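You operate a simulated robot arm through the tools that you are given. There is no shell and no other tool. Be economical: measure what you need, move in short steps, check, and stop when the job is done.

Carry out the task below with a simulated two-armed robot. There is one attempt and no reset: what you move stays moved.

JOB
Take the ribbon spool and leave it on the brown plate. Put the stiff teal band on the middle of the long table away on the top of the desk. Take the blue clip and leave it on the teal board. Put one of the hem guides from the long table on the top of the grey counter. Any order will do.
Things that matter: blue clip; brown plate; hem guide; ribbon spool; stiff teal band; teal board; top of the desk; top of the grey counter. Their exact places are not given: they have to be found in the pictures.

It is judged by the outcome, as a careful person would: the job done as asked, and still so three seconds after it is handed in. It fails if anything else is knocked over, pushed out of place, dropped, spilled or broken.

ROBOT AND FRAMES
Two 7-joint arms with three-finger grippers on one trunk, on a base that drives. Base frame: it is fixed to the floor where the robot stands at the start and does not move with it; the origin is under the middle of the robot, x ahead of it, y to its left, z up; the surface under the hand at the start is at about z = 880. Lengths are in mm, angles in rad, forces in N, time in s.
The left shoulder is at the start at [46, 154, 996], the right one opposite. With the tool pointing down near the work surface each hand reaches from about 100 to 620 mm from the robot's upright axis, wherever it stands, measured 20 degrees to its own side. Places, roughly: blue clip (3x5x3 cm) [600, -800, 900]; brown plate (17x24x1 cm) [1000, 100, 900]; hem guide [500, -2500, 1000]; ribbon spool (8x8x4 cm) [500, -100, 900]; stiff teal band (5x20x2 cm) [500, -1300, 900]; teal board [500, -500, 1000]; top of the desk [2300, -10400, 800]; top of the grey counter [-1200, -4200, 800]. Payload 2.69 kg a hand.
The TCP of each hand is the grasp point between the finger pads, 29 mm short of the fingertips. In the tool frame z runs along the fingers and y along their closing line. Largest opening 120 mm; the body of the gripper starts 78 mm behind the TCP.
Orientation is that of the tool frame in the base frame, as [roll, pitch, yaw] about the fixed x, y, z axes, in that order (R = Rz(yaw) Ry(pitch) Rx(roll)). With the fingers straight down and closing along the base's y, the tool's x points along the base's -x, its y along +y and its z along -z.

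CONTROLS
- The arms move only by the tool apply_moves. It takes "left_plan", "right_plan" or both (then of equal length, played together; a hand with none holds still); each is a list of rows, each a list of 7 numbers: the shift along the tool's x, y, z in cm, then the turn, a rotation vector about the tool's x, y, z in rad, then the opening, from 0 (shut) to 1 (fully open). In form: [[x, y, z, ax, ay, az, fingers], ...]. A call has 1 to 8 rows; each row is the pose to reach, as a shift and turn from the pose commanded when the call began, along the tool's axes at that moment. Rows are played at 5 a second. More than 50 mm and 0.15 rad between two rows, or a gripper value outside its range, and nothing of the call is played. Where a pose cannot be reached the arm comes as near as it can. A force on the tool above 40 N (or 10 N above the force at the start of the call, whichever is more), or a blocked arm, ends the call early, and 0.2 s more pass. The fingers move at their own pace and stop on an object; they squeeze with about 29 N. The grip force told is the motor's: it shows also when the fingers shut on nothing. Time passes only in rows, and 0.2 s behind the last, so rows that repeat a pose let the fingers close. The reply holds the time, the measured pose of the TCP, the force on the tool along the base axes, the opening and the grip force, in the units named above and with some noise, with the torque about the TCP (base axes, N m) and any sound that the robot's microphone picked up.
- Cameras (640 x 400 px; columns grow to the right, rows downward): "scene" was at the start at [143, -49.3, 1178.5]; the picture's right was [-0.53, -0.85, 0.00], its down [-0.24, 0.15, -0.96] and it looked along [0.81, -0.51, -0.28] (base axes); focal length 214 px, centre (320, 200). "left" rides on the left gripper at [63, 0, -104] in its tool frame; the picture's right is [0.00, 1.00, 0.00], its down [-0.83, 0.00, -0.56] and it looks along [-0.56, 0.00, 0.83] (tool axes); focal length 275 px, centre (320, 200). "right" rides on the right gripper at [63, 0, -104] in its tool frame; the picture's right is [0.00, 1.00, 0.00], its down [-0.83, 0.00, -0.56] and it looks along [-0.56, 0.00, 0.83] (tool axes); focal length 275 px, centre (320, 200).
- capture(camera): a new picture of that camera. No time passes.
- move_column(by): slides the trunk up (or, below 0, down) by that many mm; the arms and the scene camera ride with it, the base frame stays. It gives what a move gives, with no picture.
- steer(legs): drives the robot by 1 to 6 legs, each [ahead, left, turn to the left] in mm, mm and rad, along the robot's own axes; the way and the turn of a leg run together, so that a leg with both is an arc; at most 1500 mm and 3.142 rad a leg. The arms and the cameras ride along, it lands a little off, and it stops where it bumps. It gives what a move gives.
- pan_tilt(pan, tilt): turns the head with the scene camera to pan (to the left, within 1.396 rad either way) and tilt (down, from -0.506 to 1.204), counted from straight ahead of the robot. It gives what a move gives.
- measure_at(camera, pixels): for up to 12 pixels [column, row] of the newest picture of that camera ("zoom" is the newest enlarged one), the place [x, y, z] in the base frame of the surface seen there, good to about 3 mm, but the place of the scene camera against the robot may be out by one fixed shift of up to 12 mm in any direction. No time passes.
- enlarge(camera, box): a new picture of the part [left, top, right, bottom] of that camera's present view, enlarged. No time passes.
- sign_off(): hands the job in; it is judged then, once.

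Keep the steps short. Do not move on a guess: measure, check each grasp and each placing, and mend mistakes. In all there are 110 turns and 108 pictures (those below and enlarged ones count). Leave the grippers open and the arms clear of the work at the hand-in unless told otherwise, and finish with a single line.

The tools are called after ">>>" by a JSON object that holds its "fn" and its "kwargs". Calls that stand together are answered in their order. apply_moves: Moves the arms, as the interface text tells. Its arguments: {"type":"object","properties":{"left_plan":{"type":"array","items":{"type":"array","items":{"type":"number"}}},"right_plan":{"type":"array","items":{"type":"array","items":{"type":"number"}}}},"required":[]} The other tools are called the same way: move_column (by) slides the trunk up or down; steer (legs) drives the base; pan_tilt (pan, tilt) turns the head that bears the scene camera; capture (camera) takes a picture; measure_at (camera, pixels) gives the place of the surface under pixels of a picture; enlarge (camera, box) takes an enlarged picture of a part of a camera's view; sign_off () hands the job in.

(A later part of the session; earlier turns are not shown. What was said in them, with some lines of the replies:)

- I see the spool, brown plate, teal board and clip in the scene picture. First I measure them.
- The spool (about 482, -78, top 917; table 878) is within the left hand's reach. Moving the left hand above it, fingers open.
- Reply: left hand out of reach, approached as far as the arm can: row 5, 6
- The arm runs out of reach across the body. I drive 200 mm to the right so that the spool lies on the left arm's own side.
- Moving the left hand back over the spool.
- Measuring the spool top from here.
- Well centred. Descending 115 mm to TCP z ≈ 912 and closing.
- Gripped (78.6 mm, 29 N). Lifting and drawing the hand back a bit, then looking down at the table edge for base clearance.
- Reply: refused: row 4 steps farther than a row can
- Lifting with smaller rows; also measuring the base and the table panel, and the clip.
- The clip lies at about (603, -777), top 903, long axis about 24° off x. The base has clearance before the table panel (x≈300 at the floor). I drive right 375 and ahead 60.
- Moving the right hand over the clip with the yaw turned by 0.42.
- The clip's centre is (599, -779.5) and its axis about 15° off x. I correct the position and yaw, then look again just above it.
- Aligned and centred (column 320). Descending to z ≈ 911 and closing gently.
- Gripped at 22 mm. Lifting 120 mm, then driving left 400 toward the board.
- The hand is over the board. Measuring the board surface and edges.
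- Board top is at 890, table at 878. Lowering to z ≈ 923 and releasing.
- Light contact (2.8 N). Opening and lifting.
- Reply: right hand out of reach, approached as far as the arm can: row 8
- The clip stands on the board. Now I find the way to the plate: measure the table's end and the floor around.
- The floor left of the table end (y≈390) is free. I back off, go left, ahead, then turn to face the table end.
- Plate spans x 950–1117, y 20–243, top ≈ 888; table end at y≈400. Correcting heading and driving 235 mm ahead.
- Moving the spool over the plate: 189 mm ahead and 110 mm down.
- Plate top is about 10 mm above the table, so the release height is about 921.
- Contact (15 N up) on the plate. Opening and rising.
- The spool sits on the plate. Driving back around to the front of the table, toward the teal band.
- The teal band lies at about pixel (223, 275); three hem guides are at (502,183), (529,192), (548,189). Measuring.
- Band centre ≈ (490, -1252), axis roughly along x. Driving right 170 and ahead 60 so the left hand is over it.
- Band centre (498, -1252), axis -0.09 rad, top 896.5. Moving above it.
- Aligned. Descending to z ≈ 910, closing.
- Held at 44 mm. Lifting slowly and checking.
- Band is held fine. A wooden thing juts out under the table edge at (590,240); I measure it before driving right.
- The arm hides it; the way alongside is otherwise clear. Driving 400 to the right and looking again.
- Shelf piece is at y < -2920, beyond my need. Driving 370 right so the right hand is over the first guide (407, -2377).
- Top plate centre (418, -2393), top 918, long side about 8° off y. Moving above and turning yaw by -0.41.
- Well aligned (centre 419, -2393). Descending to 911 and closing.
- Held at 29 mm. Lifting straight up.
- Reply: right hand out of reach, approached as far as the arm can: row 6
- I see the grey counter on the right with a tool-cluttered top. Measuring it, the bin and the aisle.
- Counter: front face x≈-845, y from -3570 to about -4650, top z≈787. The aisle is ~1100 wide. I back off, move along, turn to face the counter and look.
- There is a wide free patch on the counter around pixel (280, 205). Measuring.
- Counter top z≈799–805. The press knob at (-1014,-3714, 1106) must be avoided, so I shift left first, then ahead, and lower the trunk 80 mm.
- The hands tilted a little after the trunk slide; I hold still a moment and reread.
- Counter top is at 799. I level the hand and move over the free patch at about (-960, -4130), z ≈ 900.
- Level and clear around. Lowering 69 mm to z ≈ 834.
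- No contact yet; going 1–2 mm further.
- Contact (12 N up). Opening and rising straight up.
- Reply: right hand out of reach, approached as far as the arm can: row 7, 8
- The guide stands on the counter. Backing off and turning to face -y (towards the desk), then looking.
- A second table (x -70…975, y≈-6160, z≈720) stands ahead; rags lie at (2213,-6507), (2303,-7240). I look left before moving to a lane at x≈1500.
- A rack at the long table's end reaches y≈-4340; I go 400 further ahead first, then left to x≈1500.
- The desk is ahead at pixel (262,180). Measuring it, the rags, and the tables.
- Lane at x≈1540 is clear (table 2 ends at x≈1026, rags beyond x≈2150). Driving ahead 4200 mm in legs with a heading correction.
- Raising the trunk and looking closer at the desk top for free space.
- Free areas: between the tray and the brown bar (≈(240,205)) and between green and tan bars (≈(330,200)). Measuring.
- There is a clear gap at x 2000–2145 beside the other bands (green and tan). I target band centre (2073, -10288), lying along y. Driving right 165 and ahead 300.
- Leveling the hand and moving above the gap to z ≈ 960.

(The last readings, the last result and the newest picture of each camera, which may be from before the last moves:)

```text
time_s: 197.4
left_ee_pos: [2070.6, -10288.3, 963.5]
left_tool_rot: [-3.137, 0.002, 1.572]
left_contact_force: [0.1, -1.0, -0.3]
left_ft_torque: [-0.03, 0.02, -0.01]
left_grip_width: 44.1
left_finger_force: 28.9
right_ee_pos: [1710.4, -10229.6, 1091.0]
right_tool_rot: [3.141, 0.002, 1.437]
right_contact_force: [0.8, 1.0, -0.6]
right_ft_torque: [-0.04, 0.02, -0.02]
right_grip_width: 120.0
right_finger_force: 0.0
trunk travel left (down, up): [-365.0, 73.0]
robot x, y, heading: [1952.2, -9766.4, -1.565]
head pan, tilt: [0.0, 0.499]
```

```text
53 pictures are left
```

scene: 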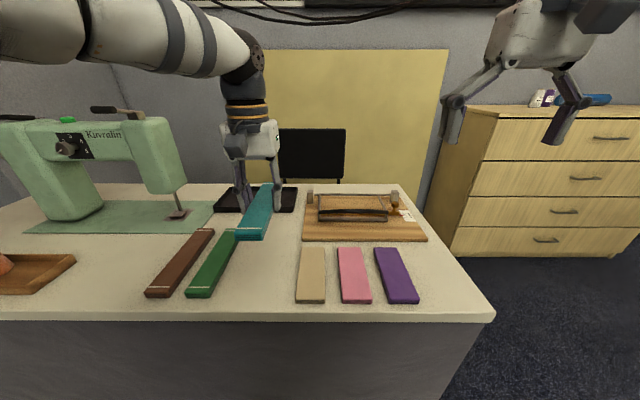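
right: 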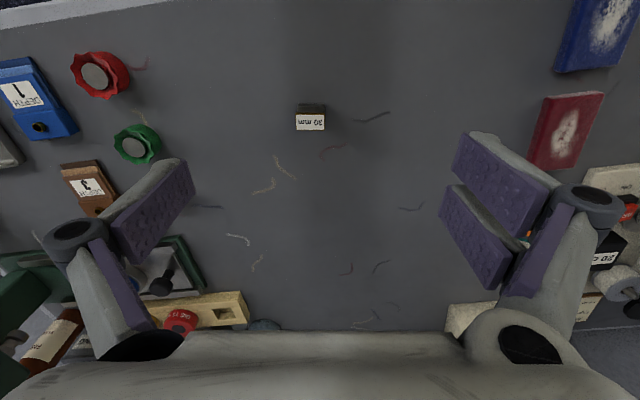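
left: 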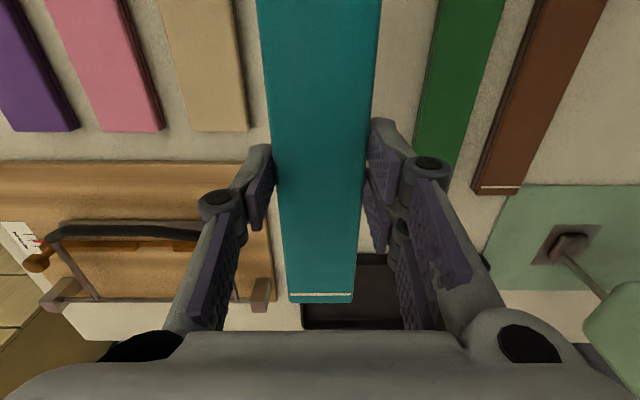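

>>> {"fn": "measure_at", "kwargs": {"camera": "left", "pixels": [[438, 30], [420, 120], [245, 120], [236, 30], [268, 255], [310, 280], [255, 90], [400, 90], [440, 170], [250, 170], [300, 320], [385, 265]]}}

>>> {"fn": "measure_at", "kwargs": {"camera": "scene", "pixels": [[189, 292], [213, 294], [228, 231], [237, 236], [298, 299], [303, 248], [302, 240], [304, 225], [295, 195], [290, 211], [270, 300], [260, 260]]}}

```text
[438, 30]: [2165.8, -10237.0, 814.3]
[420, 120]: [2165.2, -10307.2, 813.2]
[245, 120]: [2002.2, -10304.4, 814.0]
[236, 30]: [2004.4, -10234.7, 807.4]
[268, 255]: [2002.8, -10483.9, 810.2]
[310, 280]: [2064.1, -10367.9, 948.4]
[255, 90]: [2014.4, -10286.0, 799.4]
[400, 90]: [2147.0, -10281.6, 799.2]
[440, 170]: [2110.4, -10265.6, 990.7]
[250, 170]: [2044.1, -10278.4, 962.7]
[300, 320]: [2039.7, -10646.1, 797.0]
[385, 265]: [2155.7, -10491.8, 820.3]
```

```text
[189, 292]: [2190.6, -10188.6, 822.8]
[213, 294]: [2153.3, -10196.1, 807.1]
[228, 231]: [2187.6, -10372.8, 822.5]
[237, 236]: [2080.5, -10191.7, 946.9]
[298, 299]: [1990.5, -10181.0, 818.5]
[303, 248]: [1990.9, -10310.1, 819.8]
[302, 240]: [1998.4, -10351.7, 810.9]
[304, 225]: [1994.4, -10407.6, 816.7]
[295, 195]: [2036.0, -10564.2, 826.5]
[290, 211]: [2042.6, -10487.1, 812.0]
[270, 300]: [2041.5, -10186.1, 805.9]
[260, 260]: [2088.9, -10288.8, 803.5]
```

Gap is x 2004–2160 at desk height 799; shifting 9 mm to its middle and lowering to z ≈ 834.

>>> {"fn": "apply_moves", "kwargs": {"left_plan": [[0, 0.5, 4, 0, 0, 0, 0.2], [0, 0.9, 8, 0, 0, 0, 0.2], [0, 0.9, 11, 0, 0, 0, 0.2], [0, 0.9, 12.5, 0, 0, 0, 0.2], [0, 0.9, 12.9, 0, 0, 0, 0.2], [0, 0.9, 12.9, 0, 0, 0, 0.2]]}}

>>> {"fn": "capture", "kwargs": {"camera": "left"}}

```text
time_s: 198.8
left_ee_pos: [2079.2, -10287.6, 834.6]
left_tool_rot: [-3.137, 0.002, 1.572]
left_contact_force: [0.5, -0.3, -0.5]
left_ft_torque: [0.01, -0.02, 0.0]
left_grip_width: 44.1
left_finger_force: 29.0
right_ee_pos: [1710.3, -10229.6, 1091.2]
right_tool_rot: [3.139, 0.001, 1.437]
right_contact_force: [-0.4, -0.2, -0.1]
right_ft_torque: [-0.01, 0.01, 0.02]
right_grip_width: 120.1
right_finger_force: 0.0
trunk travel left (down, up): [-365.0, 73.0]
robot x, y, heading: [1954.8, -9769.0, -1.564]
head pan, tilt: [0.0, 0.499]
```

```text
52 pictures are left
```

left: 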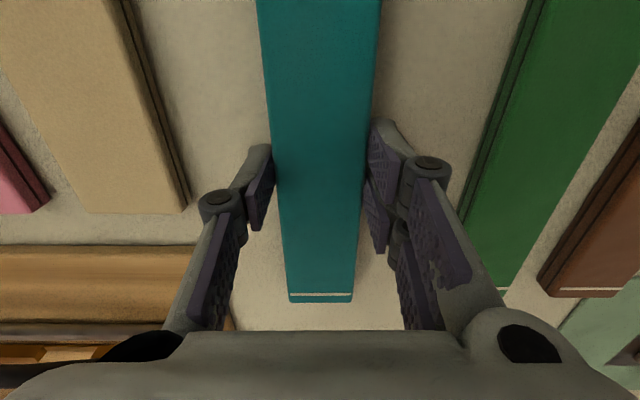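

Clear on both sides. Easing down the last millimetres.

>>> {"fn": "apply_moves", "kwargs": {"left_plan": [[0, 0, 0.15, 0, 0, 0, 0.2], [0, 0, 0.3, 0, 0, 0, 0.2], [0, 0, 0.3, 0, 0, 0, 0.2]]}}

```text
time_s: 199.7
left_ee_pos: [2078.9, -10287.5, 832.6]
left_tool_rot: [-3.136, 0.005, 1.571]
left_contact_force: [-1.3, -0.5, 6.3]
left_ft_torque: [-0.78, -0.16, -0.1]
left_grip_width: 44.3
left_finger_force: 28.9
right_ee_pos: [1711.0, -10228.7, 1090.1]
right_tool_rot: [3.141, 0.004, 1.436]
right_contact_force: [-0.2, -0.7, 1.0]
right_ft_torque: [-0.02, -0.01, -0.03]
right_grip_width: 119.9
right_finger_force: 0.0
trunk travel left (down, up): [-365.0, 73.0]
robot x, y, heading: [1951.7, -9765.2, -1.566]
head pan, tilt: [0.0, 0.499]
```

Contact (6 N). Opening to 72 mm and rising straight up, then back.

>>> {"fn": "apply_moves", "kwargs": {"left_plan": [[0, 0, 0.05, 0, 0, 0, 0.6], [0, 0, 0.05, 0, 0, 0, 0.6], [0, 0, -3, 0, 0, 0, 0.6], [0, 0, -7, 0, 0, 0, 0.6], [0, 0, -11, 0, 0, 0, 0.6], [0, 0, -15, 0, 0, 0, 0.6], [2, 0, -19, 0, 0, 0, 0.8], [5, 0, -22, 0, 0, 0, 1]]}}

>>> {"fn": "capture", "kwargs": {"camera": "left"}}

>>> {"fn": "steer", "kwargs": {"legs": [[-400, 0, 0]]}}

>>> {"fn": "capture", "kwargs": {"camera": "scene"}}

```text
time_s: 201.4
left_ee_pos: [2083.8, -10235.6, 1052.1]
left_tool_rot: [-3.136, 0.003, 1.575]
left_contact_force: [0.5, 0.4, 0.9]
left_ft_torque: [0.02, 0.02, -0.02]
left_grip_width: 119.8
left_finger_force: 0.1
right_ee_pos: [1712.1, -10229.0, 1091.4]
right_tool_rot: [3.138, 0.001, 1.435]
right_contact_force: [-0.1, -0.1, -0.1]
right_ft_torque: [-0.03, 0.01, 0.02]
right_grip_width: 120.3
right_finger_force: 0.0
trunk travel left (down, up): [-365.0, 73.0]
robot x, y, heading: [1954.9, -9765.1, -1.565]
head pan, tilt: [0.0, 0.499]
```

```text
51 pictures are left
```

left: 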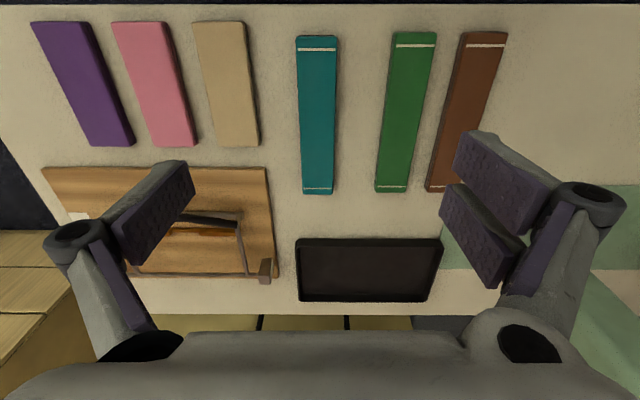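

```text
time_s: 204.0
left_ee_pos: [2080.6, -9828.4, 1051.4]
left_tool_rot: [-3.137, 0.001, 1.575]
left_contact_force: [0.6, -0.3, 0.1]
left_ft_torque: [-0.02, 0.02, -0.03]
left_grip_width: 120.2
left_finger_force: 0.1
right_ee_pos: [1709.5, -9820.6, 1091.6]
right_tool_rot: [3.14, 0.001, 1.437]
right_contact_force: [-0.3, 0.1, -0.5]
right_ft_torque: [-0.02, 0.01, -0.01]
right_grip_width: 120.2
right_finger_force: 0.0
trunk travel left (down, up): [-365.0, 73.0]
robot x, y, heading: [1952.8, -9358.4, -1.564]
head pan, tilt: [0.0, 0.499]
```

```text
50 pictures are left
```

scene: 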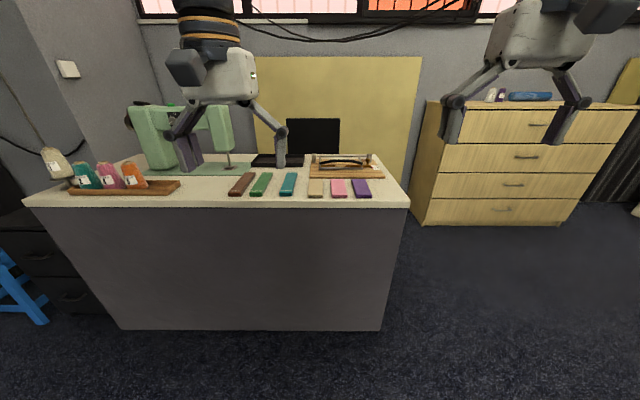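

The band lies flat among the others on the desk. All four items are placed and checked, the grippers are open and the arms are clear, so I'm handing in.

>>> {"fn": "sign_off", "kwargs": {}}

```text
The job is handed in.
```

The spool is on the brown plate, the clip on the teal board, the 30 mm hem guide on the grey counter and the teal band on the desk, each checked in a picture after release, with nothing seen disturbed.
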